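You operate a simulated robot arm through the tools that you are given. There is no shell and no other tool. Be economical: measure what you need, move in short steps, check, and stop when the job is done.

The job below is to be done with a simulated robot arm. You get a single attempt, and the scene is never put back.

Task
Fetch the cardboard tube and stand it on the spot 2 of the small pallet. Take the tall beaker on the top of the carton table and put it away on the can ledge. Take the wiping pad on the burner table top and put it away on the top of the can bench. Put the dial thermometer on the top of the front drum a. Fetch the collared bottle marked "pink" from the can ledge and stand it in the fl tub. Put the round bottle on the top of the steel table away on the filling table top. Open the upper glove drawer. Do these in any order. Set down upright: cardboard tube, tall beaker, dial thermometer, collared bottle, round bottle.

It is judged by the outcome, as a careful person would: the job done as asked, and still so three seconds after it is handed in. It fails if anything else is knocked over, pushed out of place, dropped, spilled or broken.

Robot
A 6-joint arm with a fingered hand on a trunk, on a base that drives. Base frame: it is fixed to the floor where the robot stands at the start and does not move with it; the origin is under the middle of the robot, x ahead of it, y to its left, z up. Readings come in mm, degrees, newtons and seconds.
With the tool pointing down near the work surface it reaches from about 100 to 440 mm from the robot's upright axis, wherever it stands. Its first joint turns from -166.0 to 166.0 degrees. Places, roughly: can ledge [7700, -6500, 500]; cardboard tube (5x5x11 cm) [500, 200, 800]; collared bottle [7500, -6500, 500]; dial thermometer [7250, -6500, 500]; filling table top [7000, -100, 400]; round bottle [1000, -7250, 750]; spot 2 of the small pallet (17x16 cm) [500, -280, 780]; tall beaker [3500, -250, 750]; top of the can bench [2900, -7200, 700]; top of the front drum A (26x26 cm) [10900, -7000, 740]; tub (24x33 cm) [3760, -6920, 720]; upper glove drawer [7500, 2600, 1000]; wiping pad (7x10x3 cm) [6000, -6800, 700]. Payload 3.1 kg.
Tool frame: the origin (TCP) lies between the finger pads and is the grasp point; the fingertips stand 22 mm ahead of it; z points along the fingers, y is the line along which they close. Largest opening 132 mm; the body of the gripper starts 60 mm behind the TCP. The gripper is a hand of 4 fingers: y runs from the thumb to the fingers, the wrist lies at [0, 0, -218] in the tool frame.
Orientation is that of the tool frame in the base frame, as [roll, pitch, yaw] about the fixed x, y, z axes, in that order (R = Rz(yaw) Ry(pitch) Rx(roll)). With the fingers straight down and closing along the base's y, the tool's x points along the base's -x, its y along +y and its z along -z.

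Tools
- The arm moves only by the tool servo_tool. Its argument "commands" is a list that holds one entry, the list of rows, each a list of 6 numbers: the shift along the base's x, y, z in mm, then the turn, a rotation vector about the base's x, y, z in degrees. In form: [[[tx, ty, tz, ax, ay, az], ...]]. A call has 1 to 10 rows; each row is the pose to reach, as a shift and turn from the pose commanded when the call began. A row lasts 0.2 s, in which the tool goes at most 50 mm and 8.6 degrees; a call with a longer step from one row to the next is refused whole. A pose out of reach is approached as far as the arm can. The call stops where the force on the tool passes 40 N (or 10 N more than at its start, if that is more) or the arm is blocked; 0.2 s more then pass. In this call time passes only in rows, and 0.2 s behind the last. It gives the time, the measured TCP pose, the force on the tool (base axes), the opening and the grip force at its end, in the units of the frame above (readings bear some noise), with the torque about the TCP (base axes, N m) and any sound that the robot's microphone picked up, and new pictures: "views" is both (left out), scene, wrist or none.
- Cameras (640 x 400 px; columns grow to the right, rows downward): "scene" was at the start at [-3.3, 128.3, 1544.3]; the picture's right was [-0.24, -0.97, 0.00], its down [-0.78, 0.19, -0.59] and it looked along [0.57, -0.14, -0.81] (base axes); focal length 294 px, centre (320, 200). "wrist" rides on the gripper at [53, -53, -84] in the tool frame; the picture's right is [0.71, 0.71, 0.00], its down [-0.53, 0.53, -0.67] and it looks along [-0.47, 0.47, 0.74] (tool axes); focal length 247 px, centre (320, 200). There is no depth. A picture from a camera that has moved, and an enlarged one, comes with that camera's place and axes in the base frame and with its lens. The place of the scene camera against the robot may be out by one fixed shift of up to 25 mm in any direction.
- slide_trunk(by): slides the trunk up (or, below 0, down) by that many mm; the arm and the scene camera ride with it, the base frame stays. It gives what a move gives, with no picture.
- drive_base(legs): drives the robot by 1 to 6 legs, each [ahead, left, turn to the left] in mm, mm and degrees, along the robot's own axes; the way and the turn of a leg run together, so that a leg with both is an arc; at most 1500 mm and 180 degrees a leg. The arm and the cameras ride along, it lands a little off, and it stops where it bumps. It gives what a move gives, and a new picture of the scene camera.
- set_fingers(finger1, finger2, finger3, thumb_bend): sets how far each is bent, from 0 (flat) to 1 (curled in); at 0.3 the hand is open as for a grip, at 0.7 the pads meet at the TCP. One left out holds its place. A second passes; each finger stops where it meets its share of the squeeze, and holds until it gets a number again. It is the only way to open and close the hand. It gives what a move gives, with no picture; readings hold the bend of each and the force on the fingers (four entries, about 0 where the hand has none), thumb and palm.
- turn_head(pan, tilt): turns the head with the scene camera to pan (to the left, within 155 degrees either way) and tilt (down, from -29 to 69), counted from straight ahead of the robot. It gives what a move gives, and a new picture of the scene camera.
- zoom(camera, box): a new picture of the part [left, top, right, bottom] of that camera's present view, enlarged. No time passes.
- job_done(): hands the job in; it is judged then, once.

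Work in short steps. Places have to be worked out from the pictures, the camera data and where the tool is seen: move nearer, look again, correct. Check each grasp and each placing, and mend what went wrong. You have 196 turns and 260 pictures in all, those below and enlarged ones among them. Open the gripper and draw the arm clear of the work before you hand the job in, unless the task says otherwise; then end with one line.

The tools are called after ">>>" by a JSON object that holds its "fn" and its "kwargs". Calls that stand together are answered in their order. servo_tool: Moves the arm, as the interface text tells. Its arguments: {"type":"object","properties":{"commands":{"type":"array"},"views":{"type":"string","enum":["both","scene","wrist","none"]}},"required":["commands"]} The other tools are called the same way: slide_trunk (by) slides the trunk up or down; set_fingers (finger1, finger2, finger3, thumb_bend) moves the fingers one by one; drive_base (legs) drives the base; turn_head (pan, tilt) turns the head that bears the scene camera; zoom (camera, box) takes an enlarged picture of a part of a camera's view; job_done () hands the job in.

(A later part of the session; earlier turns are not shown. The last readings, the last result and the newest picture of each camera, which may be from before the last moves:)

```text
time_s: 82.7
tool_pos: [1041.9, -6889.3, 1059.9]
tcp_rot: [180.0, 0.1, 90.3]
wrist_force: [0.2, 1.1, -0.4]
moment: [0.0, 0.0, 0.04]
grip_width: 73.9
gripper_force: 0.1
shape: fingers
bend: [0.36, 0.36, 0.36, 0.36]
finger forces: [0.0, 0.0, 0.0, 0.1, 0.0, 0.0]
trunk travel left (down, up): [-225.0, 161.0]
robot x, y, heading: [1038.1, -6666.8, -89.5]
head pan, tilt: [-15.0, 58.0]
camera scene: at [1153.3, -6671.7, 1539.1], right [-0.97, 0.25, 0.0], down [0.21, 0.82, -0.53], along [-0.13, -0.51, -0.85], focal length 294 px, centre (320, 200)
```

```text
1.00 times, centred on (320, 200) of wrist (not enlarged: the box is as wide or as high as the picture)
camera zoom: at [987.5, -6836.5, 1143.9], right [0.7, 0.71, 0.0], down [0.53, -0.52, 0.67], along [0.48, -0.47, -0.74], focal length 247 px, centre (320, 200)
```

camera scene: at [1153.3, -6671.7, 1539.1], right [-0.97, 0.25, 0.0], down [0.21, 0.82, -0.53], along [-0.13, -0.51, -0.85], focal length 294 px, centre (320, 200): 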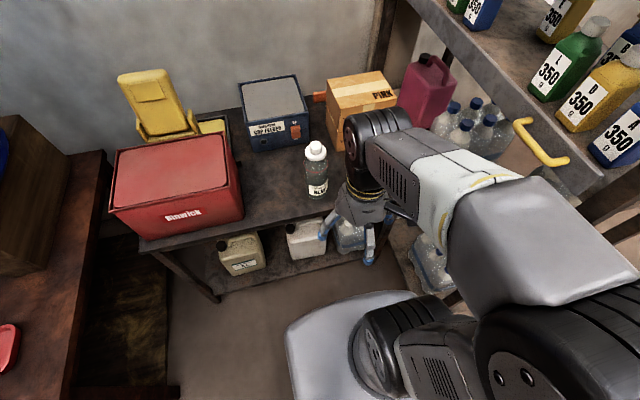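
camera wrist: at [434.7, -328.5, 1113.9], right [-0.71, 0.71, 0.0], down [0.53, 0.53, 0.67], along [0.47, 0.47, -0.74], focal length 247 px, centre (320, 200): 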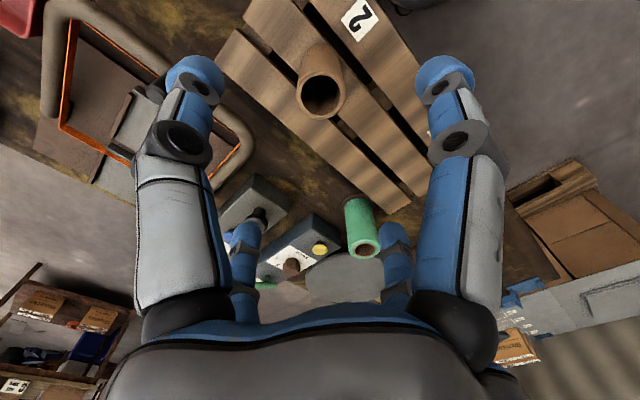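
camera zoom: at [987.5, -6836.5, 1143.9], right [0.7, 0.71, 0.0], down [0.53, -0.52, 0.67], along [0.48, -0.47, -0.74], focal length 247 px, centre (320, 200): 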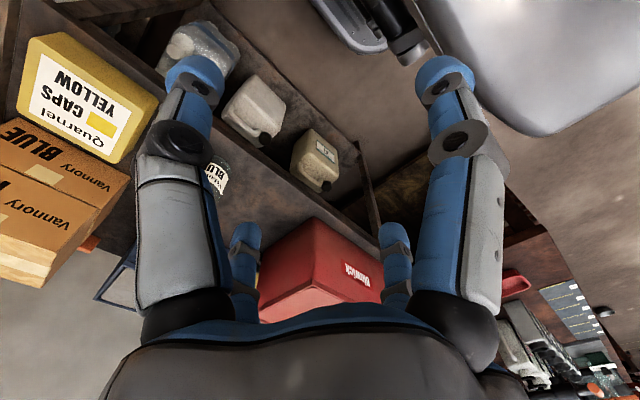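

The bottle stands near (1037, -7160). I go 88 mm nearer, open the hand, and zoom on the bottle to get its shape and height.

>>> {"fn": "drive_base", "kwargs": {"legs": [[88, 0, 0]]}}

>>> {"fn": "set_fingers", "kwargs": {"finger1": 0.3, "finger2": 0.3, "finger3": 0.3, "thumb_bend": 0.3}}

>>> {"fn": "zoom", "kwargs": {"camera": "scene", "box": [240, 100, 440, 280]}}

>>> {"fn": "zoom", "kwargs": {"camera": "wrist", "box": [0, 0, 640, 400]}}

```text
time_s: 83.8
tool_pos: [1042.8, -6978.2, 1059.4]
tcp_rot: [180.0, 0.0, 90.4]
wrist_force: [-0.4, -0.7, 1.0]
moment: [0.0, -0.01, 0.0]
grip_width: 74.0
gripper_force: 0.0
shape: fingers
bend: [0.36, 0.36, 0.36, 0.36]
finger forces: [0.1, 0.0, 0.0, 0.0, 0.0, 0.0]
trunk travel left (down, up): [-225.0, 161.0]
robot x, y, heading: [1039.0, -6751.8, -89.6]
head pan, tilt: [-15.0, 58.0]
camera scene: at [1153.9, -6761.3, 1539.0], right [-0.97, 0.25, 0.0], down [0.21, 0.82, -0.53], along [-0.13, -0.51, -0.85], focal length 294 px, centre (320, 200)
```

scene: 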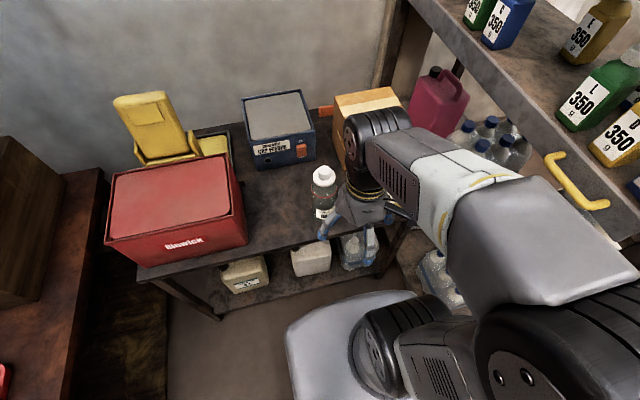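

```text
time_s: 84.8
tool_pos: [1042.3, -6977.9, 1059.8]
tcp_rot: [-180.0, 0.0, 90.4]
wrist_force: [-0.7, -0.1, 0.1]
moment: [-0.03, 0.01, 0.01]
grip_width: 87.4
gripper_force: 0.0
shape: fingers
bend: [0.3, 0.3, 0.3, 0.3]
finger forces: [0.0, 0.1, 0.0, 0.1, 0.1, 0.1]
trunk travel left (down, up): [-225.0, 161.0]
robot x, y, heading: [1043.2, -6754.0, -89.6]
head pan, tilt: [-15.0, 58.0]
```

```text
2.22 times, centred on (340, 190) of scene
camera zoom: at [1153.9, -6759.5, 1539.0], right [-0.97, 0.25, 0.0], down [0.21, 0.82, -0.53], along [-0.13, -0.51, -0.85], focal length 653 px, centre (276, 222)
```

zoom: 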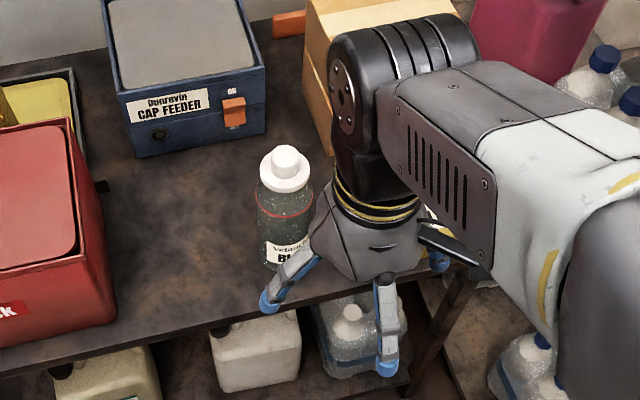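

```text
1.00 times, centred on (320, 200) of wrist (not enlarged: the box is as wide or as high as the picture)
camera zoom: at [988.1, -6924.4, 1143.8], right [0.7, 0.71, 0.0], down [0.53, -0.52, 0.67], along [0.48, -0.47, -0.74], focal length 247 px, centre (320, 200)
```

zoom: 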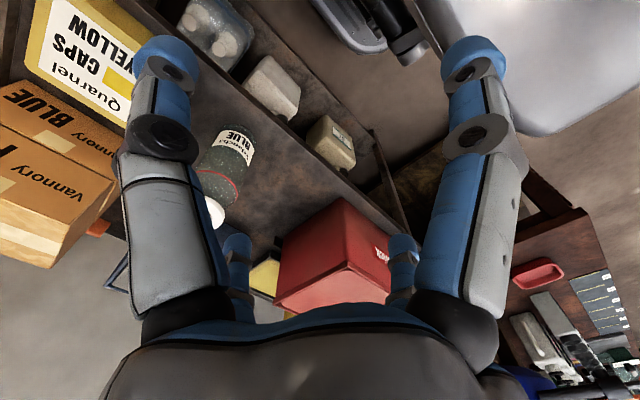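

The bottle is ~67 mm wide, shoulder ring near z≈915–940, cap top near z≈965–990. I extend over it at the current height with the hand open and check alignment.

>>> {"fn": "servo_tool", "kwargs": {"commands": [[[0, -45, 0, 0, 0, 0], [-2, -90, 0, 0, 0, 0], [-3, -135, 0, 0, 0, 0], [-4, -178, 0, 0, 0, 0]]], "views": "both"}}

```text
time_s: 85.8
tool_pos: [1040.0, -7158.1, 1059.0]
tcp_rot: [-180.0, 0.1, 90.4]
wrist_force: [0.0, -0.3, -0.3]
moment: [0.02, 0.01, 0.01]
grip_width: 87.5
gripper_force: 0.1
shape: fingers
bend: [0.3, 0.3, 0.3, 0.3]
finger forces: [0.0, 0.0, 0.0, 0.1, 0.0, 0.0]
trunk travel left (down, up): [-225.0, 161.0]
robot x, y, heading: [1040.5, -6750.1, -89.7]
head pan, tilt: [-15.0, 58.0]
camera scene: at [1153.9, -6760.9, 1539.0], right [-0.97, 0.25, 0.0], down [0.21, 0.82, -0.53], along [-0.13, -0.51, -0.85], focal length 294 px, centre (320, 200)
camera wrist: at [985.3, -7104.6, 1142.8], right [0.7, 0.71, 0.0], down [0.53, -0.52, 0.67], along [0.48, -0.47, -0.74], focal length 247 px, centre (320, 200)
```

scene: 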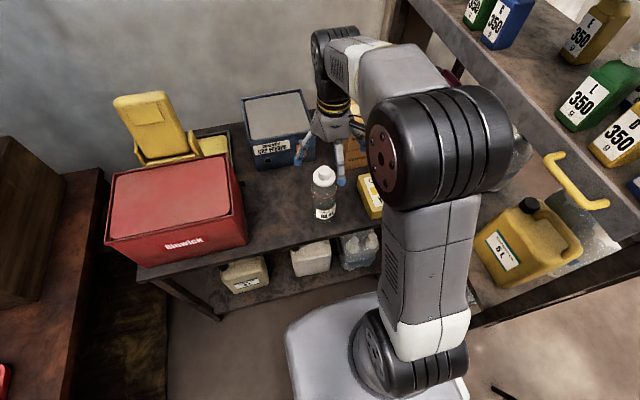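
wrist: 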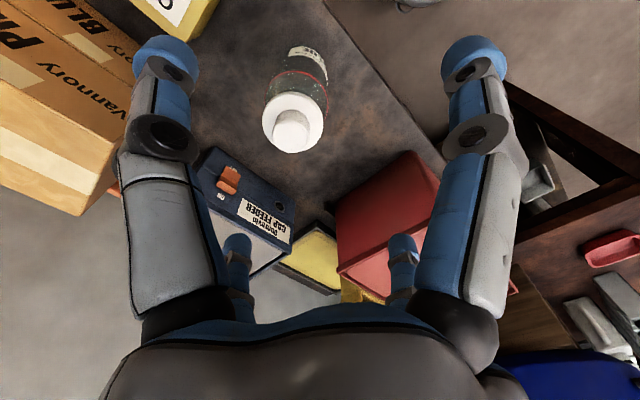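

The cap appears offset: I estimate the axis near (1029, -7177). I shift there, drop 20 mm, and look again.

>>> {"fn": "servo_tool", "kwargs": {"commands": [[[-6, -10, 0, 0, 0, 0], [-11, -19, -20, 0, 0, 0]]], "views": "wrist"}}

```text
time_s: 86.4
tool_pos: [1028.2, -7176.9, 1039.4]
tcp_rot: [180.0, 0.1, 90.4]
wrist_force: [0.5, 0.6, 0.4]
moment: [0.03, 0.0, -0.01]
grip_width: 87.2
gripper_force: 0.1
shape: fingers
bend: [0.3, 0.3, 0.3, 0.3]
finger forces: [0.0, 0.0, 0.0, 0.1, 0.1, 0.1]
trunk travel left (down, up): [-225.0, 161.0]
robot x, y, heading: [1041.9, -6753.2, -89.4]
head pan, tilt: [-15.0, 58.0]
camera wrist: at [973.6, -7122.6, 1123.3], right [0.7, 0.71, 0.0], down [0.53, -0.52, 0.67], along [0.48, -0.47, -0.74], focal length 247 px, centre (320, 200)
```

wrist: 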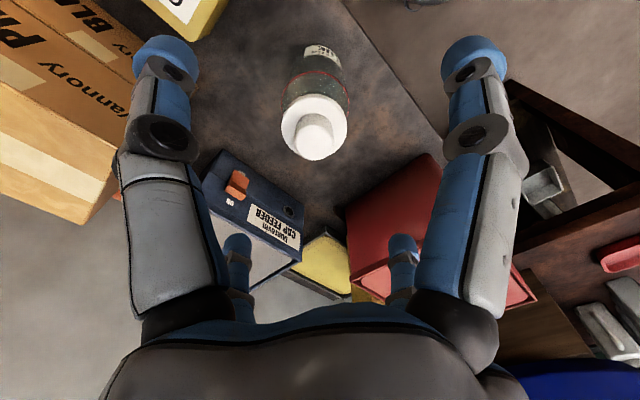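

To triangulate the height better I shift the camera 60 mm along its viewing diagonal and look again.

>>> {"fn": "servo_tool", "kwargs": {"commands": [[[-25, 25, 0, 0, 0, 0], [-45, 45, 0, 0, 0, 0]]], "views": "wrist"}}

>>> {"fn": "zoom", "kwargs": {"camera": "wrist", "box": [230, 0, 450, 200]}}

```text
time_s: 87.0
tool_pos: [982.4, -7130.2, 1040.7]
tcp_rot: [180.0, 0.0, 90.5]
wrist_force: [0.4, 0.5, -0.1]
moment: [0.0, 0.01, 0.01]
grip_width: 87.5
gripper_force: 0.0
shape: fingers
bend: [0.3, 0.3, 0.3, 0.3]
finger forces: [0.0, 0.0, 0.1, 0.0, 0.1, 0.0]
trunk travel left (down, up): [-225.0, 161.0]
robot x, y, heading: [1038.9, -6755.0, -89.4]
head pan, tilt: [-15.0, 58.0]
camera wrist: at [927.9, -7076.2, 1124.1], right [0.7, 0.71, 0.0], down [0.53, -0.52, 0.67], along [0.48, -0.47, -0.74], focal length 247 px, centre (320, 200)
```

wrist: 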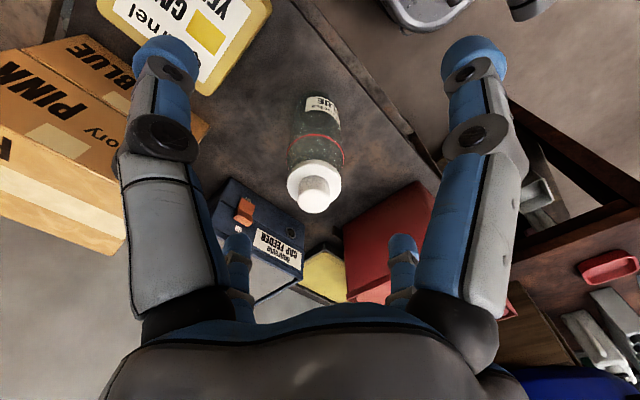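

```text
2.00 times, centred on (340, 100) of wrist
camera zoom: at [927.9, -7076.2, 1124.1], right [0.7, 0.71, 0.0], down [0.53, -0.52, 0.67], along [0.48, -0.47, -0.74], focal length 494 px, centre (280, 400)
```

zoom: 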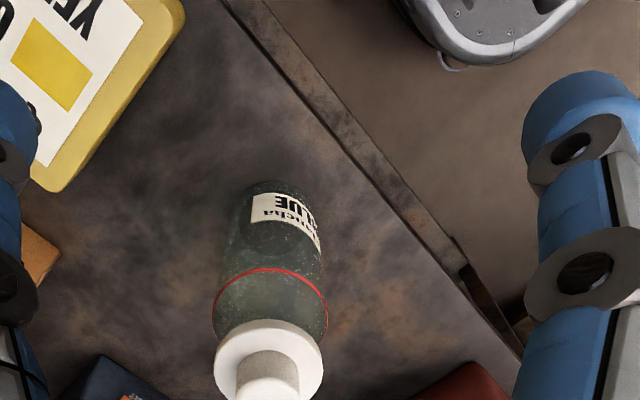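

Triangulation gives the flange at z≈896, table top z≈705 and bottle axis at (1048, -7203). I drive 50 nearer, move over the axis, and check at z≈990.

>>> {"fn": "drive_base", "kwargs": {"legs": [[50, 0, 0]]}}

>>> {"fn": "servo_tool", "kwargs": {"commands": [[[33, -11, 0, 0, 0, 0], [65, -23, -20, 0, 0, 0], [65, -23, -45, 0, 0, 0]]], "views": "both"}}

```text
time_s: 87.9
tool_pos: [984.1, -7183.1, 1039.3]
tcp_rot: [-180.0, 0.0, 90.5]
wrist_force: [0.5, 0.1, -0.3]
moment: [0.07, 0.01, -0.02]
grip_width: 87.3
gripper_force: 0.0
shape: fingers
bend: [0.3, 0.3, 0.3, 0.3]
finger forces: [0.1, 0.0, 0.1, 0.1, 0.1, 0.1]
trunk travel left (down, up): [-225.0, 161.0]
robot x, y, heading: [1044.1, -6805.4, -89.8]
head pan, tilt: [-15.0, 58.0]
camera scene: at [1154.3, -6812.4, 1539.0], right [-0.97, 0.25, 0.0], down [0.21, 0.82, -0.53], along [-0.13, -0.51, -0.85], focal length 294 px, centre (320, 200)
```

scene: 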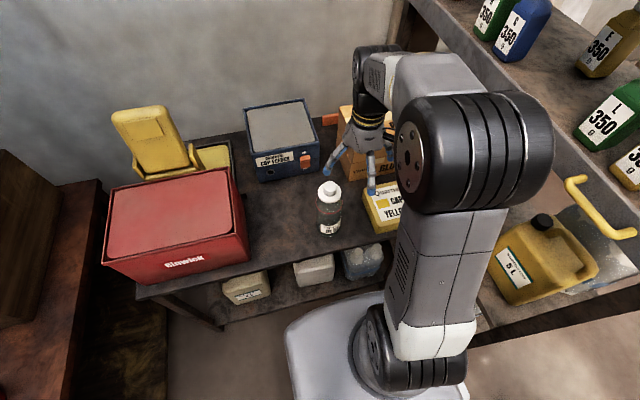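

```text
time_s: 88.7
tool_pos: [1048.0, -7204.1, 993.5]
tcp_rot: [180.0, 0.1, 90.5]
wrist_force: [0.0, 0.4, 0.0]
moment: [-0.01, 0.03, 0.04]
grip_width: 87.3
gripper_force: 0.0
shape: fingers
bend: [0.3, 0.3, 0.3, 0.3]
finger forces: [0.0, 0.0, 0.0, 0.0, 0.1, 0.1]
trunk travel left (down, up): [-225.0, 161.0]
robot x, y, heading: [1041.8, -6801.3, -89.7]
head pan, tilt: [-15.0, 58.0]
camera scene: at [1154.0, -6809.8, 1539.1], right [-0.97, 0.25, 0.0], down [0.21, 0.82, -0.53], along [-0.13, -0.51, -0.85], focal length 294 px, centre (320, 200)
camera wrist: at [994.4, -7150.5, 1078.2], right [0.7, 0.71, 0.0], down [0.53, -0.52, 0.67], along [0.48, -0.47, -0.74], focal length 247 px, centre (320, 200)
```

scene: 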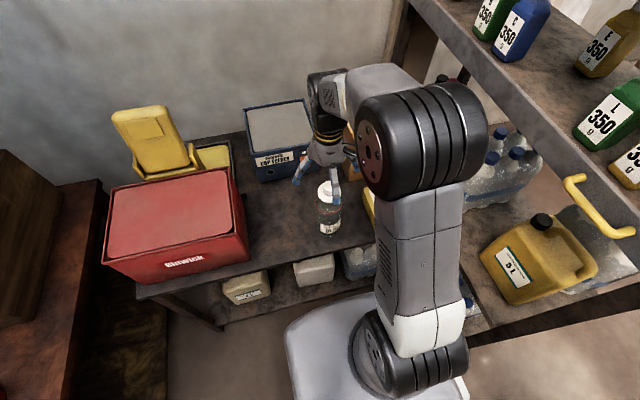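
wrist: 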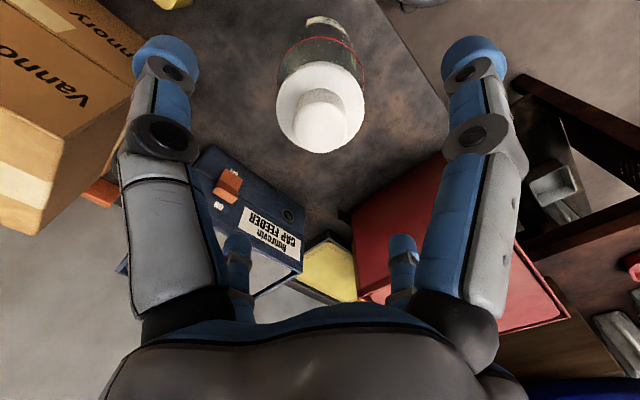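

The bottle is centred within a few mm. I descend to z≈868 so the cap stays under the palm and the fingers surround the upper body.

>>> {"fn": "servo_tool", "kwargs": {"commands": [[[-2, 2, -40, 0, 0, 0], [-2, 2, -80, 0, 0, 0], [-2, 2, -110, 0, 0, 0], [-2, 2, -125, 0, 0, 0]]], "views": "both"}}

```text
time_s: 89.8
tool_pos: [1046.9, -7205.5, 875.2]
tcp_rot: [-180.0, 0.8, 90.5]
wrist_force: [0.0, 3.2, 20.6]
moment: [-0.07, 0.07, -0.01]
grip_width: 87.4
gripper_force: 11.0
shape: fingers
bend: [0.3, 0.3, 0.3, 0.3]
finger forces: [0.0, 0.0, 0.0, 0.0, 0.0, 21.7]
trunk travel left (down, up): [-225.0, 161.0]
robot x, y, heading: [1039.6, -6804.9, -89.6]
head pan, tilt: [-15.0, 58.0]
stopped in row 4: the force on the tool passed its limit at 44 N (the readings are from after the stop); the commanded pose is now the measured one
camera scene: at [1154.4, -6808.1, 1539.2], right [-0.97, 0.25, 0.0], down [0.21, 0.82, -0.53], along [-0.13, -0.51, -0.85], focal length 294 px, centre (320, 200)
camera wrist: at [992.5, -7150.5, 958.8], right [0.7, 0.71, -0.01], down [0.53, -0.51, 0.68], along [0.48, -0.48, -0.74], focal length 247 px, centre (320, 200)
```

scene: 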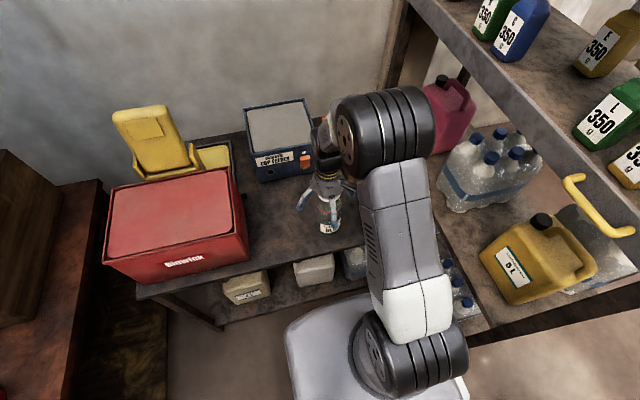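
wrist: 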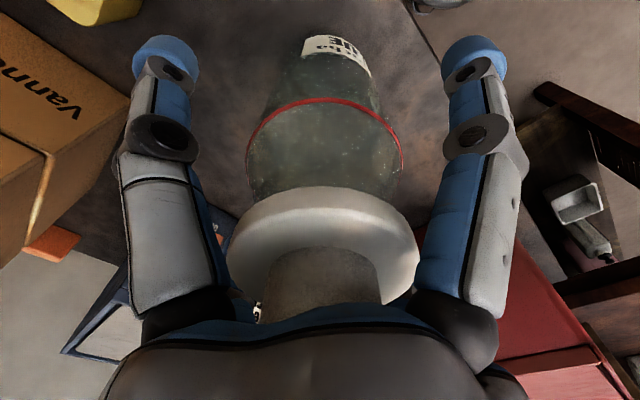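

The palm just met the cap top (force 21 N). I rise 4 mm and close the fingers on the body.

>>> {"fn": "servo_tool", "kwargs": {"commands": [[[0, 0, 4, 0, 0, 0]]], "views": "none"}}

>>> {"fn": "set_fingers", "kwargs": {"finger1": 0.7, "finger2": 0.7, "finger3": 0.7, "thumb_bend": 0.7}}

>>> {"fn": "servo_tool", "kwargs": {"commands": [[[0, 0, 10, 0, 0, 0], [0, 0, 20, 0, 0, 0], [0, 0, 30, 0, 0, 0]]], "views": "both"}}

```text
time_s: 90.2
tool_pos: [1046.9, -7204.4, 877.6]
tcp_rot: [-180.0, 0.5, 90.5]
wrist_force: [-0.5, 1.5, 2.9]
moment: [-0.02, 0.0, 0.0]
grip_width: 87.4
gripper_force: 1.8
shape: fingers
bend: [0.3, 0.3, 0.3, 0.3]
finger forces: [0.0, 0.1, 0.0, 0.0, 0.0, 3.1]
trunk travel left (down, up): [-225.0, 161.0]
robot x, y, heading: [1037.2, -6802.2, -89.6]
head pan, tilt: [-15.0, 58.0]
```

```text
time_s: 91.2
tool_pos: [1047.5, -7204.3, 878.2]
tcp_rot: [-179.9, 0.6, 90.4]
wrist_force: [-1.1, 0.1, 2.0]
moment: [0.01, 0.17, -0.01]
grip_width: 45.8
gripper_force: 21.3
shape: fingers
bend: [0.48, 0.52, 0.54, 0.51]
finger forces: [9.8, 8.3, 8.0, 0.0, 14.4, 1.3]
trunk travel left (down, up): [-225.0, 161.0]
robot x, y, heading: [1040.7, -6806.2, -89.2]
head pan, tilt: [-15.0, 58.0]
```

```text
time_s: 92.0
tool_pos: [1047.0, -7205.3, 908.6]
tcp_rot: [-180.0, 0.6, 90.5]
wrist_force: [-0.6, 0.6, -4.7]
moment: [-0.01, -0.05, 0.02]
grip_width: 45.9
gripper_force: 21.0
shape: fingers
bend: [0.48, 0.52, 0.54, 0.51]
finger forces: [9.5, 8.8, 8.0, 0.0, 14.5, 0.7]
trunk travel left (down, up): [-225.0, 161.0]
robot x, y, heading: [1036.1, -6802.2, -89.8]
head pan, tilt: [-15.0, 58.0]
camera scene: at [1154.3, -6810.1, 1539.0], right [-0.97, 0.25, 0.0], down [0.21, 0.82, -0.53], along [-0.13, -0.51, -0.85], focal length 294 px, centre (320, 200)
camera wrist: at [991.9, -7151.1, 991.0], right [0.7, 0.71, -0.01], down [0.53, -0.52, 0.67], along [0.48, -0.48, -0.74], focal length 247 px, centre (320, 200)
```

scene: 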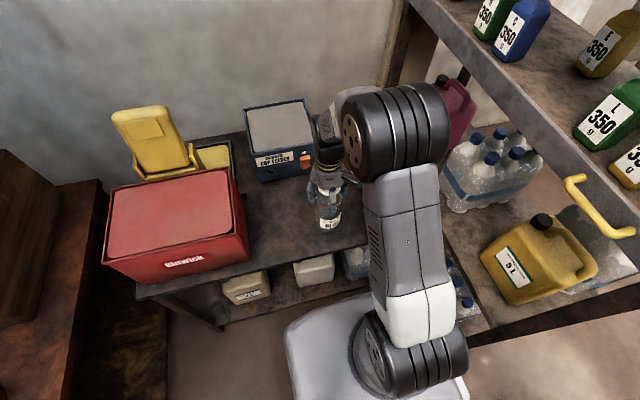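
wrist: 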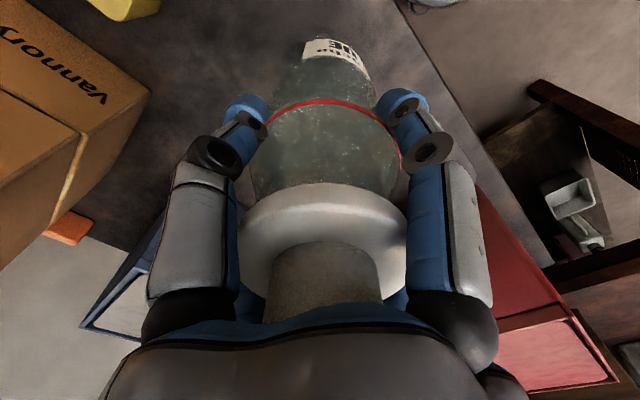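

The bottle is held and lifted. I raise it, pull it in, then back away and turn to face +x, and look around.

>>> {"fn": "servo_tool", "kwargs": {"commands": [[[0, 0, 45, 0, 0, 0], [0, 0, 90, 0, 0, 0], [0, 40, 130, 0, 0, 0], [0, 80, 150, 0, 0, 0], [0, 120, 150, 0, 0, 0]]], "views": "none"}}

>>> {"fn": "drive_base", "kwargs": {"legs": [[-1300, 0, 0], [0, 0, 90], [300, 1000, 0]]}}

>>> {"fn": "turn_head", "kwargs": {"pan": 0, "tilt": 15}}

>>> {"fn": "turn_head", "kwargs": {"pan": 60, "tilt": 20}}

```text
refused: row 3 steps farther than a row can; nothing moved
```

```text
time_s: 107.4
tool_pos: [1719.2, -4467.1, 906.3]
tcp_rot: [179.9, 0.5, -179.4]
wrist_force: [-0.4, 1.0, -4.3]
moment: [0.0, 0.0, 0.01]
grip_width: 45.5
gripper_force: 20.7
shape: fingers
bend: [0.48, 0.52, 0.54, 0.51]
finger forces: [8.6, 8.9, 7.8, 0.1, 14.3, 0.7]
trunk travel left (down, up): [-225.0, 161.0]
robot x, y, heading: [1318.2, -4474.5, 0.5]
head pan, tilt: [-15.0, 58.0]
camera scene: at [1307.4, -4347.4, 1539.0], right [-0.25, -0.97, 0.0], down [-0.82, 0.21, -0.53], along [0.51, -0.13, -0.85], focal length 294 px, centre (320, 200)
```

scene: 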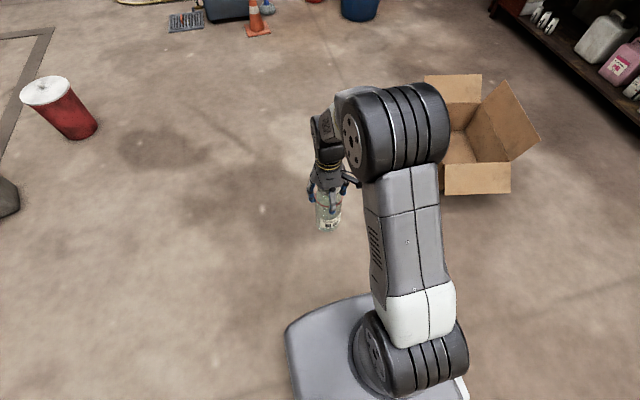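

```text
time_s: 108.5
tool_pos: [1719.6, -4466.4, 907.0]
tcp_rot: [-180.0, 0.6, -179.3]
wrist_force: [-0.7, 0.1, -4.1]
moment: [-0.01, -0.03, 0.01]
grip_width: 45.6
gripper_force: 20.4
shape: fingers
bend: [0.48, 0.52, 0.54, 0.51]
finger forces: [8.7, 8.8, 8.0, 0.0, 14.3, 0.7]
trunk travel left (down, up): [-225.0, 161.0]
robot x, y, heading: [1316.4, -4479.8, 0.7]
head pan, tilt: [0.0, 15.0]
camera scene: at [1333.9, -4329.7, 1602.9], right [0.01, -1.0, 0.0], down [-0.26, 0.0, -0.97], along [0.97, 0.01, -0.26], focal length 294 px, centre (320, 200)
```

scene: 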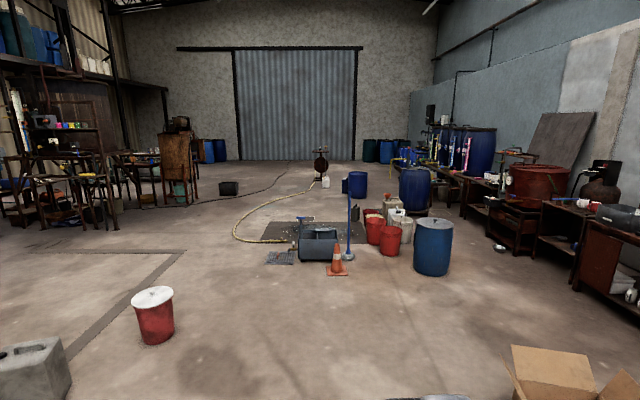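

```text
time_s: 109.8
tool_pos: [1719.0, -4466.4, 907.1]
tcp_rot: [179.9, 0.6, -179.3]
wrist_force: [-0.4, 0.6, -3.9]
moment: [0.0, 0.01, 0.01]
grip_width: 45.6
gripper_force: 20.2
shape: fingers
bend: [0.48, 0.52, 0.54, 0.51]
finger forces: [8.7, 8.8, 7.8, 0.1, 14.2, 0.8]
trunk travel left (down, up): [-225.0, 161.0]
robot x, y, heading: [1313.6, -4475.3, 0.8]
head pan, tilt: [60.0, 20.0]
camera scene: at [1286.2, -4249.6, 1594.8], right [0.87, -0.49, 0.0], down [-0.17, -0.3, -0.94], along [0.46, 0.82, -0.34], focal length 294 px, centre (320, 200)
```

scene: 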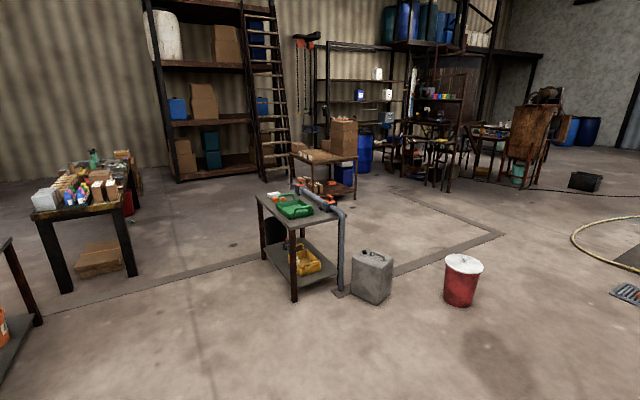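

The route across the hall is clear. I first raise and pull in the bottle, then drive past the red bucket toward (5400, -1500).

>>> {"fn": "servo_tool", "kwargs": {"commands": [[[0, 0, 40, 0, 0, 0], [-20, 0, 80, 0, 0, 0], [-50, 0, 110, 0, 0, 0], [-90, 0, 130, 0, 0, 0], [-130, 0, 140, 0, 0, 0]]], "views": "none"}}

>>> {"fn": "drive_base", "kwargs": {"legs": [[1198, 474, 0], [1198, 474, 0], [715, 1191, 0], [1010, 788, 0]]}}

>>> {"fn": "turn_head", "kwargs": {"pan": 35, "tilt": 20}}

```text
time_s: 111.0
tool_pos: [1589.3, -4468.0, 1048.2]
tcp_rot: [-180.0, 0.6, -179.2]
wrist_force: [0.2, 1.2, -5.4]
moment: [0.01, 0.0, 0.05]
grip_width: 45.6
gripper_force: 20.4
shape: fingers
bend: [0.48, 0.52, 0.54, 0.51]
finger forces: [8.7, 9.0, 8.1, 0.0, 14.0, 0.8]
trunk travel left (down, up): [-225.0, 161.0]
robot x, y, heading: [1317.8, -4479.9, 0.6]
head pan, tilt: [60.0, 20.0]
```

```text
time_s: 136.1
tool_pos: [5698.5, -1515.9, 1047.6]
tcp_rot: [-180.0, 0.5, -179.6]
wrist_force: [0.2, -0.2, -4.4]
moment: [0.03, -0.01, 0.03]
grip_width: 45.4
gripper_force: 20.5
shape: fingers
bend: [0.48, 0.52, 0.54, 0.51]
finger forces: [8.7, 9.0, 8.2, 0.1, 14.0, 0.8]
trunk travel left (down, up): [-225.0, 161.0]
robot x, y, heading: [5422.9, -1525.4, 0.3]
head pan, tilt: [60.0, 20.0]
camera scene: at [5395.4, -1297.0, 1594.8], right [0.87, -0.49, 0.0], down [-0.17, -0.3, -0.94], along [0.46, 0.82, -0.34], focal length 294 px, centre (320, 200)
```

scene: 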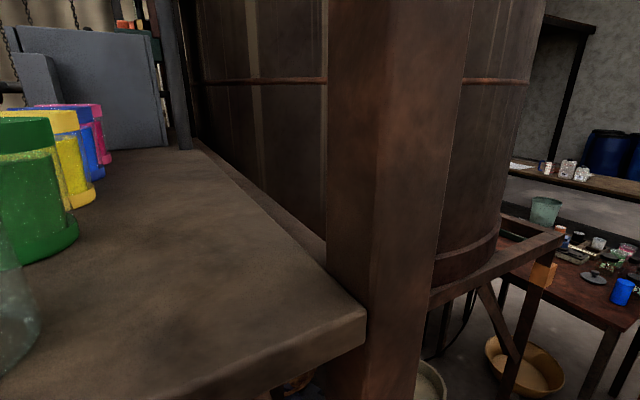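

```text
time_s: 137.0
tool_pos: [5698.8, -1515.1, 1047.1]
tcp_rot: [-180.0, 0.5, -179.6]
wrist_force: [-1.2, 0.1, -4.6]
moment: [0.01, -0.02, 0.0]
grip_width: 45.3
gripper_force: 20.3
shape: fingers
bend: [0.48, 0.52, 0.54, 0.51]
finger forces: [8.6, 9.1, 8.1, 0.1, 14.0, 0.7]
trunk travel left (down, up): [-225.0, 161.0]
robot x, y, heading: [5421.6, -1526.2, 0.6]
head pan, tilt: [35.0, 20.0]
camera scene: at [5425.0, -1324.2, 1594.8], right [0.58, -0.81, 0.0], down [-0.28, -0.2, -0.94], along [0.77, 0.54, -0.34], focal length 294 px, centre (320, 200)
```

scene: 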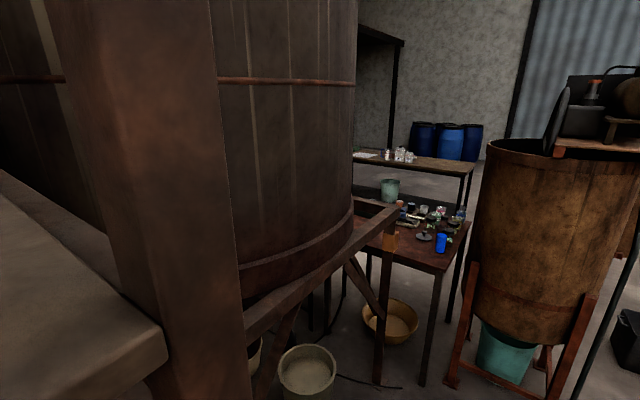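

I am very close to a big hopper stand on the left. I move right to clear it and look again.

>>> {"fn": "drive_base", "kwargs": {"legs": [[0, -550, 0]]}}

>>> {"fn": "turn_head", "kwargs": {"pan": 60, "tilt": 20}}

>>> {"fn": "turn_head", "kwargs": {"pan": 10, "tilt": 20}}

```text
time_s: 140.2
tool_pos: [5703.0, -2063.8, 1047.0]
tcp_rot: [-180.0, 0.7, -179.5]
wrist_force: [-0.1, 0.5, -4.6]
moment: [0.0, -0.04, -0.02]
grip_width: 45.5
gripper_force: 20.5
shape: fingers
bend: [0.48, 0.52, 0.54, 0.51]
finger forces: [8.7, 9.0, 8.1, 0.1, 14.2, 0.7]
trunk travel left (down, up): [-225.0, 161.0]
robot x, y, heading: [5427.5, -2070.9, 0.3]
head pan, tilt: [35.0, 20.0]
camera scene: at [5428.7, -1873.1, 1594.9], right [0.58, -0.81, 0.0], down [-0.28, -0.2, -0.94], along [0.77, 0.54, -0.34], focal length 294 px, centre (320, 200)
```

scene: 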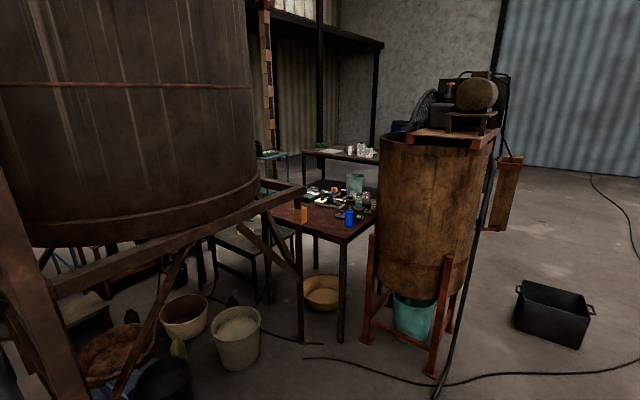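

```text
time_s: 141.1
tool_pos: [5703.1, -2063.5, 1047.1]
tcp_rot: [-179.9, 0.5, -179.6]
wrist_force: [0.0, -0.3, -4.8]
moment: [0.03, -0.05, -0.01]
grip_width: 45.4
gripper_force: 20.4
shape: fingers
bend: [0.48, 0.52, 0.54, 0.51]
finger forces: [8.7, 9.1, 8.1, 0.1, 14.1, 0.7]
trunk travel left (down, up): [-225.0, 161.0]
robot x, y, heading: [5427.3, -2069.6, 0.4]
head pan, tilt: [60.0, 20.0]
camera scene: at [5398.9, -1845.4, 1594.8], right [0.87, -0.49, 0.0], down [-0.17, -0.3, -0.94], along [0.46, 0.82, -0.34], focal length 294 px, centre (320, 200)
```

scene: 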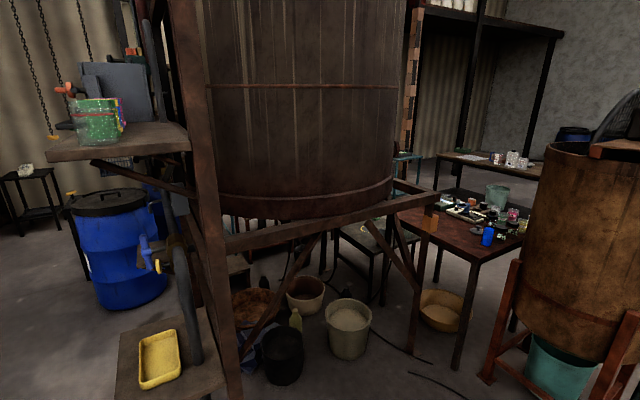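

```text
time_s: 142.2
tool_pos: [5702.7, -2063.9, 1046.9]
tcp_rot: [-180.0, 0.5, -179.7]
wrist_force: [-0.2, 0.5, -4.1]
moment: [0.0, -0.02, 0.0]
grip_width: 45.4
gripper_force: 20.6
shape: fingers
bend: [0.48, 0.52, 0.54, 0.51]
finger forces: [8.6, 9.0, 8.1, 0.0, 14.1, 0.8]
trunk travel left (down, up): [-225.0, 161.0]
robot x, y, heading: [5425.5, -2072.5, 0.4]
head pan, tilt: [10.0, 20.0]
camera scene: at [5444.4, -1909.3, 1594.8], right [0.18, -0.98, 0.0], down [-0.34, -0.06, -0.94], along [0.92, 0.17, -0.34], focal length 294 px, centre (320, 200)
```

scene: 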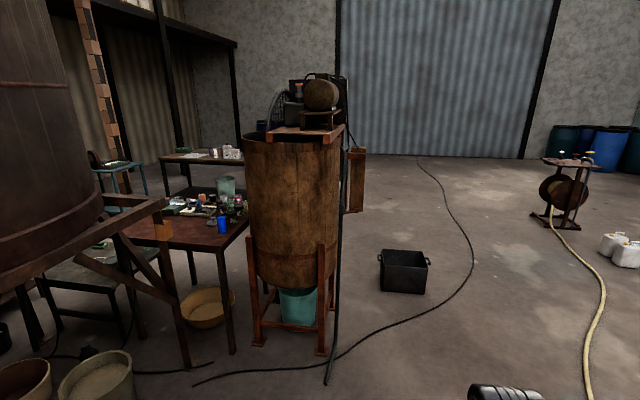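

The filling table seems to be the low grey table behind the hopper frame. I'll scout the approach from the left side, around x≈4500.

>>> {"fn": "drive_base", "kwargs": {"legs": [[-900, 250, 0], [0, 700, 0]]}}

>>> {"fn": "turn_head", "kwargs": {"pan": 70, "tilt": 20}}

>>> {"fn": "turn_head", "kwargs": {"pan": 20, "tilt": 20}}

```text
time_s: 150.6
tool_pos: [4798.4, -1109.6, 1045.4]
tcp_rot: [-179.9, 0.6, 179.9]
wrist_force: [0.5, 0.1, -4.7]
moment: [0.01, -0.04, -0.01]
grip_width: 45.4
gripper_force: 20.5
shape: fingers
bend: [0.48, 0.52, 0.54, 0.51]
finger forces: [8.8, 9.1, 8.1, 0.0, 14.1, 0.7]
trunk travel left (down, up): [-225.0, 161.0]
robot x, y, heading: [4518.7, -1115.0, 0.0]
head pan, tilt: [10.0, 20.0]
camera scene: at [4540.5, -953.6, 1594.7], right [0.17, -0.98, 0.0], down [-0.34, -0.06, -0.94], along [0.93, 0.16, -0.34], focal length 294 px, centre (320, 200)
```

scene: 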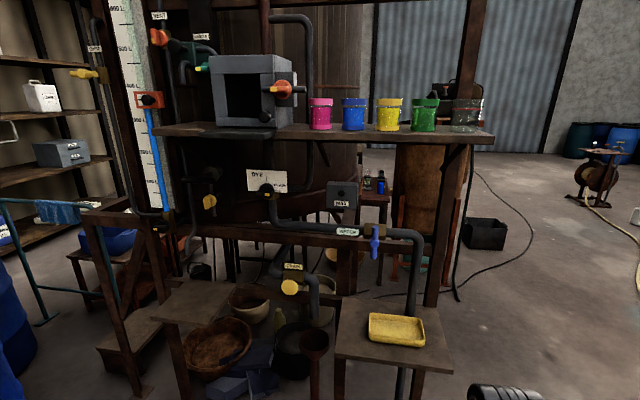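

```text
time_s: 151.9
tool_pos: [4797.0, -1109.9, 1047.4]
tcp_rot: [180.0, 0.7, 179.9]
wrist_force: [0.1, 0.1, -3.4]
moment: [-0.05, -0.03, -0.02]
grip_width: 45.4
gripper_force: 19.8
shape: fingers
bend: [0.48, 0.52, 0.54, 0.51]
finger forces: [8.9, 9.1, 8.1, 0.0, 13.9, 0.7]
trunk travel left (down, up): [-225.0, 161.0]
robot x, y, heading: [4523.0, -1112.2, -0.1]
head pan, tilt: [70.0, 20.0]
camera scene: at [4480.7, -882.9, 1594.8], right [0.94, -0.34, 0.0], down [-0.12, -0.32, -0.94], along [0.32, 0.88, -0.34], focal length 294 px, centre (320, 200)
```

scene: 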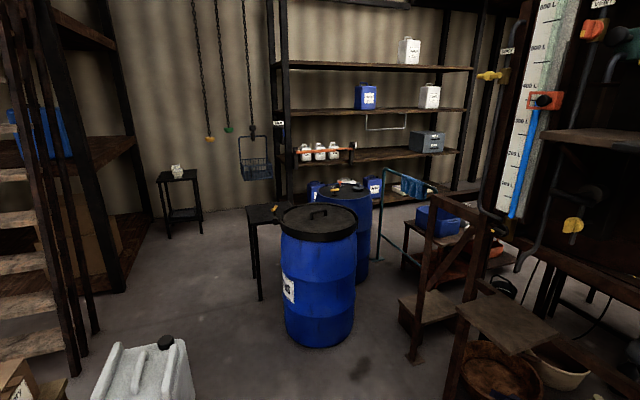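

```text
time_s: 153.1
tool_pos: [4797.7, -1110.9, 1047.7]
tcp_rot: [-179.9, 0.6, -180.0]
wrist_force: [0.3, -0.6, -4.7]
moment: [0.0, -0.02, 0.05]
grip_width: 45.4
gripper_force: 20.5
shape: fingers
bend: [0.48, 0.52, 0.54, 0.51]
finger forces: [8.9, 9.1, 8.2, 0.1, 14.0, 0.6]
trunk travel left (down, up): [-225.0, 161.0]
robot x, y, heading: [4523.6, -1115.3, -0.2]
head pan, tilt: [20.0, 20.0]
camera scene: at [4536.2, -938.5, 1594.8], right [0.34, -0.94, 0.0], down [-0.32, -0.12, -0.94], along [0.88, 0.32, -0.34], focal length 294 px, centre (320, 200)
```

scene: 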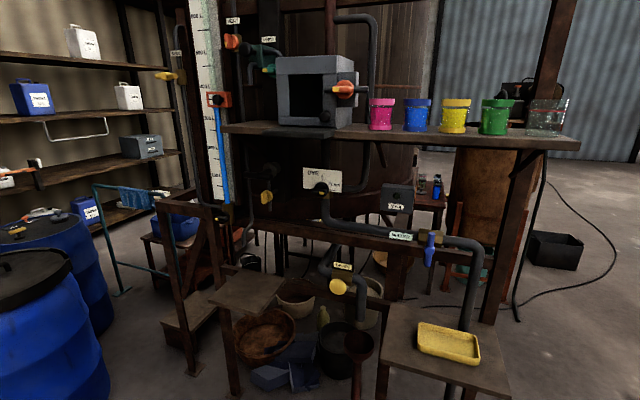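

I look down to the left to see the floor passage near the carton table and canister.

>>> {"fn": "turn_head", "kwargs": {"pan": 95, "tilt": 35}}

>>> {"fn": "turn_head", "kwargs": {"pan": 130, "tilt": 25}}

```text
time_s: 154.6
tool_pos: [4795.6, -1110.7, 1047.3]
tcp_rot: [180.0, 0.6, 180.0]
wrist_force: [0.0, -0.3, -4.5]
moment: [0.05, 0.0, -0.02]
grip_width: 45.0
gripper_force: 20.0
shape: fingers
bend: [0.48, 0.52, 0.54, 0.51]
finger forces: [8.8, 9.1, 8.1, 0.0, 14.0, 0.7]
trunk travel left (down, up): [-225.0, 161.0]
robot x, y, heading: [4521.7, -1114.7, 0.2]
head pan, tilt: [95.0, 35.0]
camera scene: at [4441.1, -882.7, 1571.0], right [1.0, 0.09, 0.0], down [0.05, -0.57, -0.82], along [-0.07, 0.82, -0.57], focal length 294 px, centre (320, 200)
```

scene: 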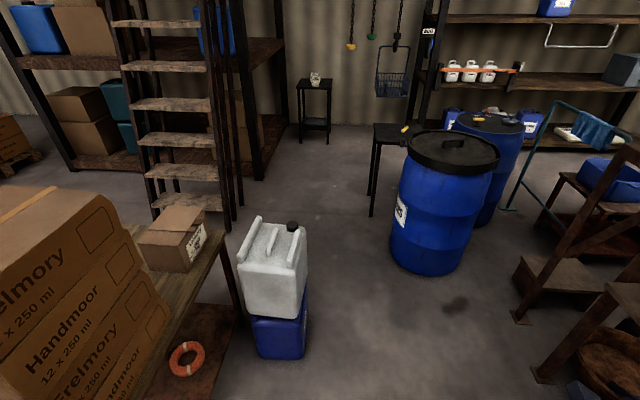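

```text
time_s: 155.6
tool_pos: [4797.0, -1110.6, 1046.6]
tcp_rot: [180.0, 0.6, -180.0]
wrist_force: [-0.1, 0.4, -5.0]
moment: [0.03, -0.01, -0.04]
grip_width: 45.3
gripper_force: 20.7
shape: fingers
bend: [0.48, 0.52, 0.54, 0.51]
finger forces: [8.8, 9.1, 8.0, 0.1, 14.0, 0.7]
trunk travel left (down, up): [-225.0, 161.0]
robot x, y, heading: [4521.0, -1116.0, -0.2]
head pan, tilt: [130.0, 25.0]
camera scene: at [4389.6, -899.8, 1586.7], right [0.77, 0.64, 0.0], down [0.27, -0.32, -0.91], along [-0.58, 0.69, -0.42], focal length 294 px, centre (320, 200)
```

scene: 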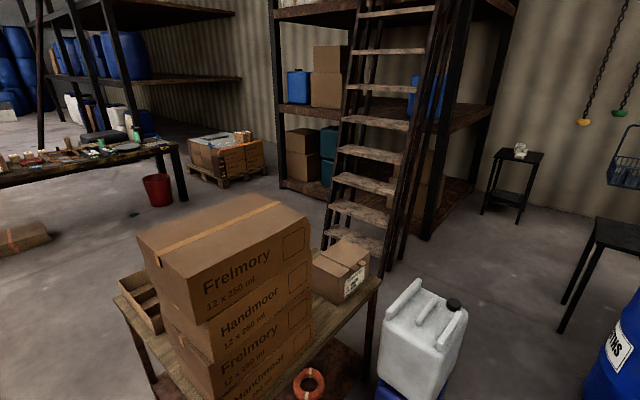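

I plan a path: turn left to face +y, pass between the canister (x≤4293) and the barrel, then up to y≈1850, avoiding the black table.

>>> {"fn": "drive_base", "kwargs": {"legs": [[0, 0, 90], [865, -99, 0], [600, 0, 0], [400, 220, 0], [1050, 50, 0]]}}

>>> {"fn": "turn_head", "kwargs": {"pan": -90, "tilt": 25}}

>>> {"fn": "turn_head", "kwargs": {"pan": -50, "tilt": 20}}

```text
time_s: 174.4
tool_pos: [4377.3, 2080.3, 1047.2]
tcp_rot: [-179.9, 0.6, -90.6]
wrist_force: [-0.1, 0.6, -4.2]
moment: [-0.01, -0.01, 0.0]
grip_width: 45.2
gripper_force: 19.3
shape: fingers
bend: [0.48, 0.52, 0.54, 0.51]
finger forces: [8.3, 9.1, 7.9, 0.0, 13.9, 0.7]
trunk travel left (down, up): [-225.0, 161.0]
robot x, y, heading: [4378.9, 1803.0, 89.5]
head pan, tilt: [130.0, 25.0]
camera scene: at [4145.1, 1687.6, 1586.8], right [-0.63, 0.77, 0.0], down [0.33, 0.27, -0.91], along [-0.7, -0.57, -0.42], focal length 294 px, centre (320, 200)
```

scene: 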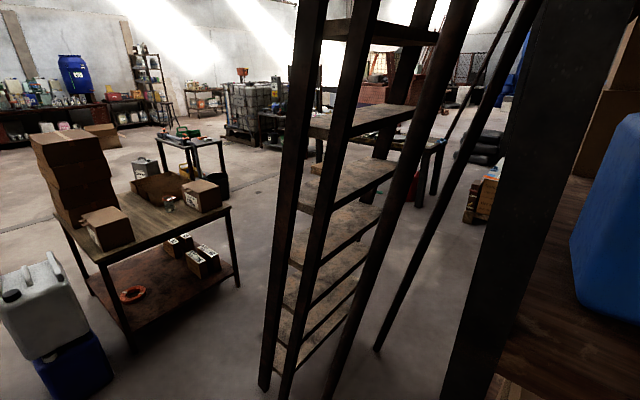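

```text
time_s: 177.6
tool_pos: [4375.5, 2079.7, 1047.6]
tcp_rot: [180.0, 0.4, -90.5]
wrist_force: [0.5, -0.6, -4.3]
moment: [0.02, -0.02, -0.02]
grip_width: 45.3
gripper_force: 19.7
shape: fingers
bend: [0.48, 0.52, 0.54, 0.51]
finger forces: [8.3, 9.1, 7.9, 0.0, 13.8, 0.6]
trunk travel left (down, up): [-225.0, 161.0]
robot x, y, heading: [4380.5, 1804.6, 89.3]
head pan, tilt: [-90.0, 25.0]
camera scene: at [4308.5, 1744.6, 1586.8], right [-0.01, -1.0, 0.0], down [-0.42, 0.0, -0.91], along [0.91, -0.01, -0.42], focal length 294 px, centre (320, 200)
```

scene: 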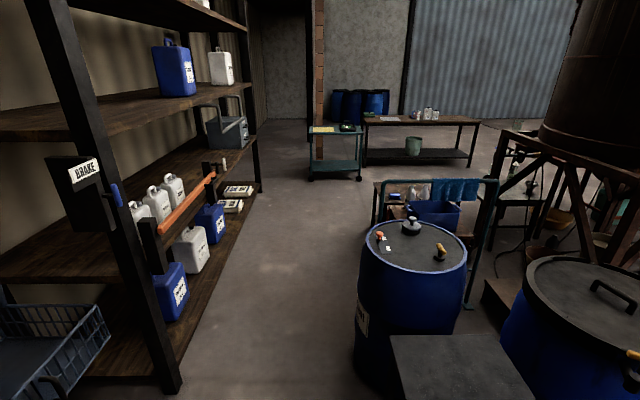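

```text
time_s: 178.6
tool_pos: [4376.3, 2080.2, 1047.7]
tcp_rot: [-180.0, 0.5, -90.5]
wrist_force: [0.2, -0.5, -4.1]
moment: [0.01, 0.02, 0.01]
grip_width: 45.3
gripper_force: 20.4
shape: fingers
bend: [0.48, 0.52, 0.54, 0.51]
finger forces: [8.3, 9.1, 7.9, 0.1, 13.9, 0.7]
trunk travel left (down, up): [-225.0, 161.0]
robot x, y, heading: [4377.6, 1805.3, 89.3]
head pan, tilt: [-50.0, 20.0]
camera scene: at [4288.4, 1804.6, 1594.8], right [0.63, -0.77, 0.0], down [-0.26, -0.22, -0.94], along [0.73, 0.6, -0.34], focal length 294 px, centre (320, 200)
```

scene: 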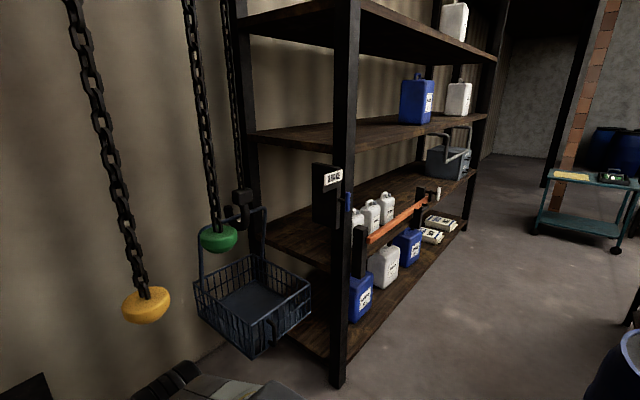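

The aisle between shelf (y≥2515) and barrels (y≤1530) is clear. I turn to face +x and drive to about (6900, 2020).

>>> {"fn": "drive_base", "kwargs": {"legs": [[0, 0, -89.5], [1260, 110, 0], [1260, 108, 0]]}}

>>> {"fn": "turn_head", "kwargs": {"pan": -90, "tilt": 25}}

>>> {"fn": "turn_head", "kwargs": {"pan": 45, "tilt": 30}}

```text
time_s: 194.7
tool_pos: [7163.5, 1998.4, 1046.8]
tcp_rot: [-179.9, 0.5, 180.0]
wrist_force: [0.4, 0.1, -4.0]
moment: [-0.02, 0.0, -0.02]
grip_width: 45.0
gripper_force: 19.1
shape: fingers
bend: [0.48, 0.52, 0.54, 0.51]
finger forces: [8.4, 9.2, 7.6, 0.0, 14.0, 0.7]
trunk travel left (down, up): [-225.0, 161.0]
robot x, y, heading: [6884.9, 1991.3, -0.2]
head pan, tilt: [-50.0, 20.0]
camera scene: at [6875.2, 2066.6, 1594.8], right [-0.77, -0.64, 0.0], down [-0.22, 0.26, -0.94], along [0.6, -0.72, -0.34], focal length 294 px, centre (320, 200)
```

scene: 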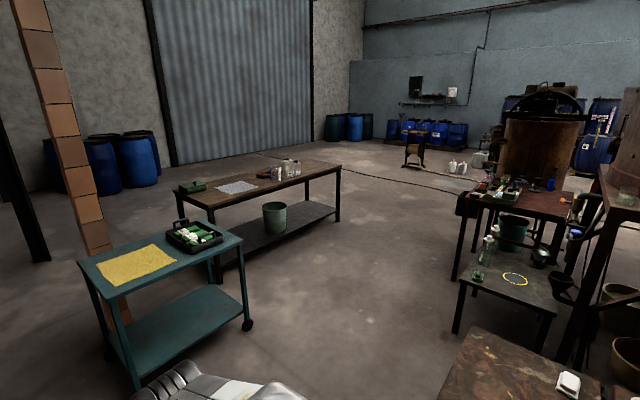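

```text
time_s: 195.8
tool_pos: [7163.4, 1997.6, 1046.8]
tcp_rot: [179.9, 0.5, 180.0]
wrist_force: [0.4, 0.1, -4.4]
moment: [0.06, -0.02, 0.04]
grip_width: 44.9
gripper_force: 19.9
shape: fingers
bend: [0.48, 0.52, 0.54, 0.51]
finger forces: [8.4, 9.2, 7.9, 0.0, 13.9, 0.6]
trunk travel left (down, up): [-225.0, 161.0]
robot x, y, heading: [6888.9, 1989.4, -0.1]
head pan, tilt: [-90.0, 25.0]
camera scene: at [6815.1, 2045.7, 1586.8], right [-1.0, 0.0, 0.0], down [0.0, 0.42, -0.91], along [0.0, -0.91, -0.42], focal length 294 px, centre (320, 200)
```

scene: 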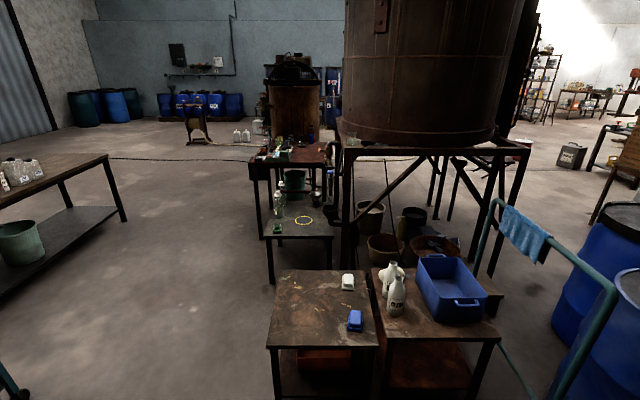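

```text
time_s: 198.0
tool_pos: [7163.3, 1997.8, 1046.2]
tcp_rot: [180.0, 0.6, 179.9]
wrist_force: [-0.1, -0.7, -3.7]
moment: [-0.01, -0.03, -0.02]
grip_width: 45.1
gripper_force: 20.0
shape: fingers
bend: [0.48, 0.52, 0.54, 0.51]
finger forces: [8.3, 9.2, 7.8, 0.0, 14.0, 0.6]
trunk travel left (down, up): [-225.0, 161.0]
robot x, y, heading: [6891.6, 1992.5, -0.1]
head pan, tilt: [45.0, 30.0]
camera scene: at [6879.0, 2201.8, 1578.8], right [0.71, -0.71, 0.0], down [-0.35, -0.35, -0.87], along [0.61, 0.61, -0.5], focal length 294 px, centre (320, 200)
```

scene: 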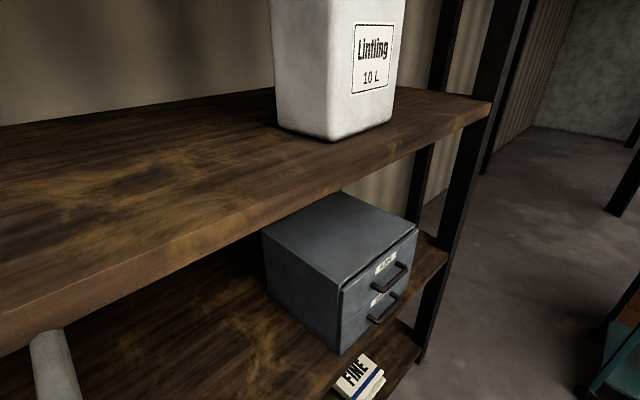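

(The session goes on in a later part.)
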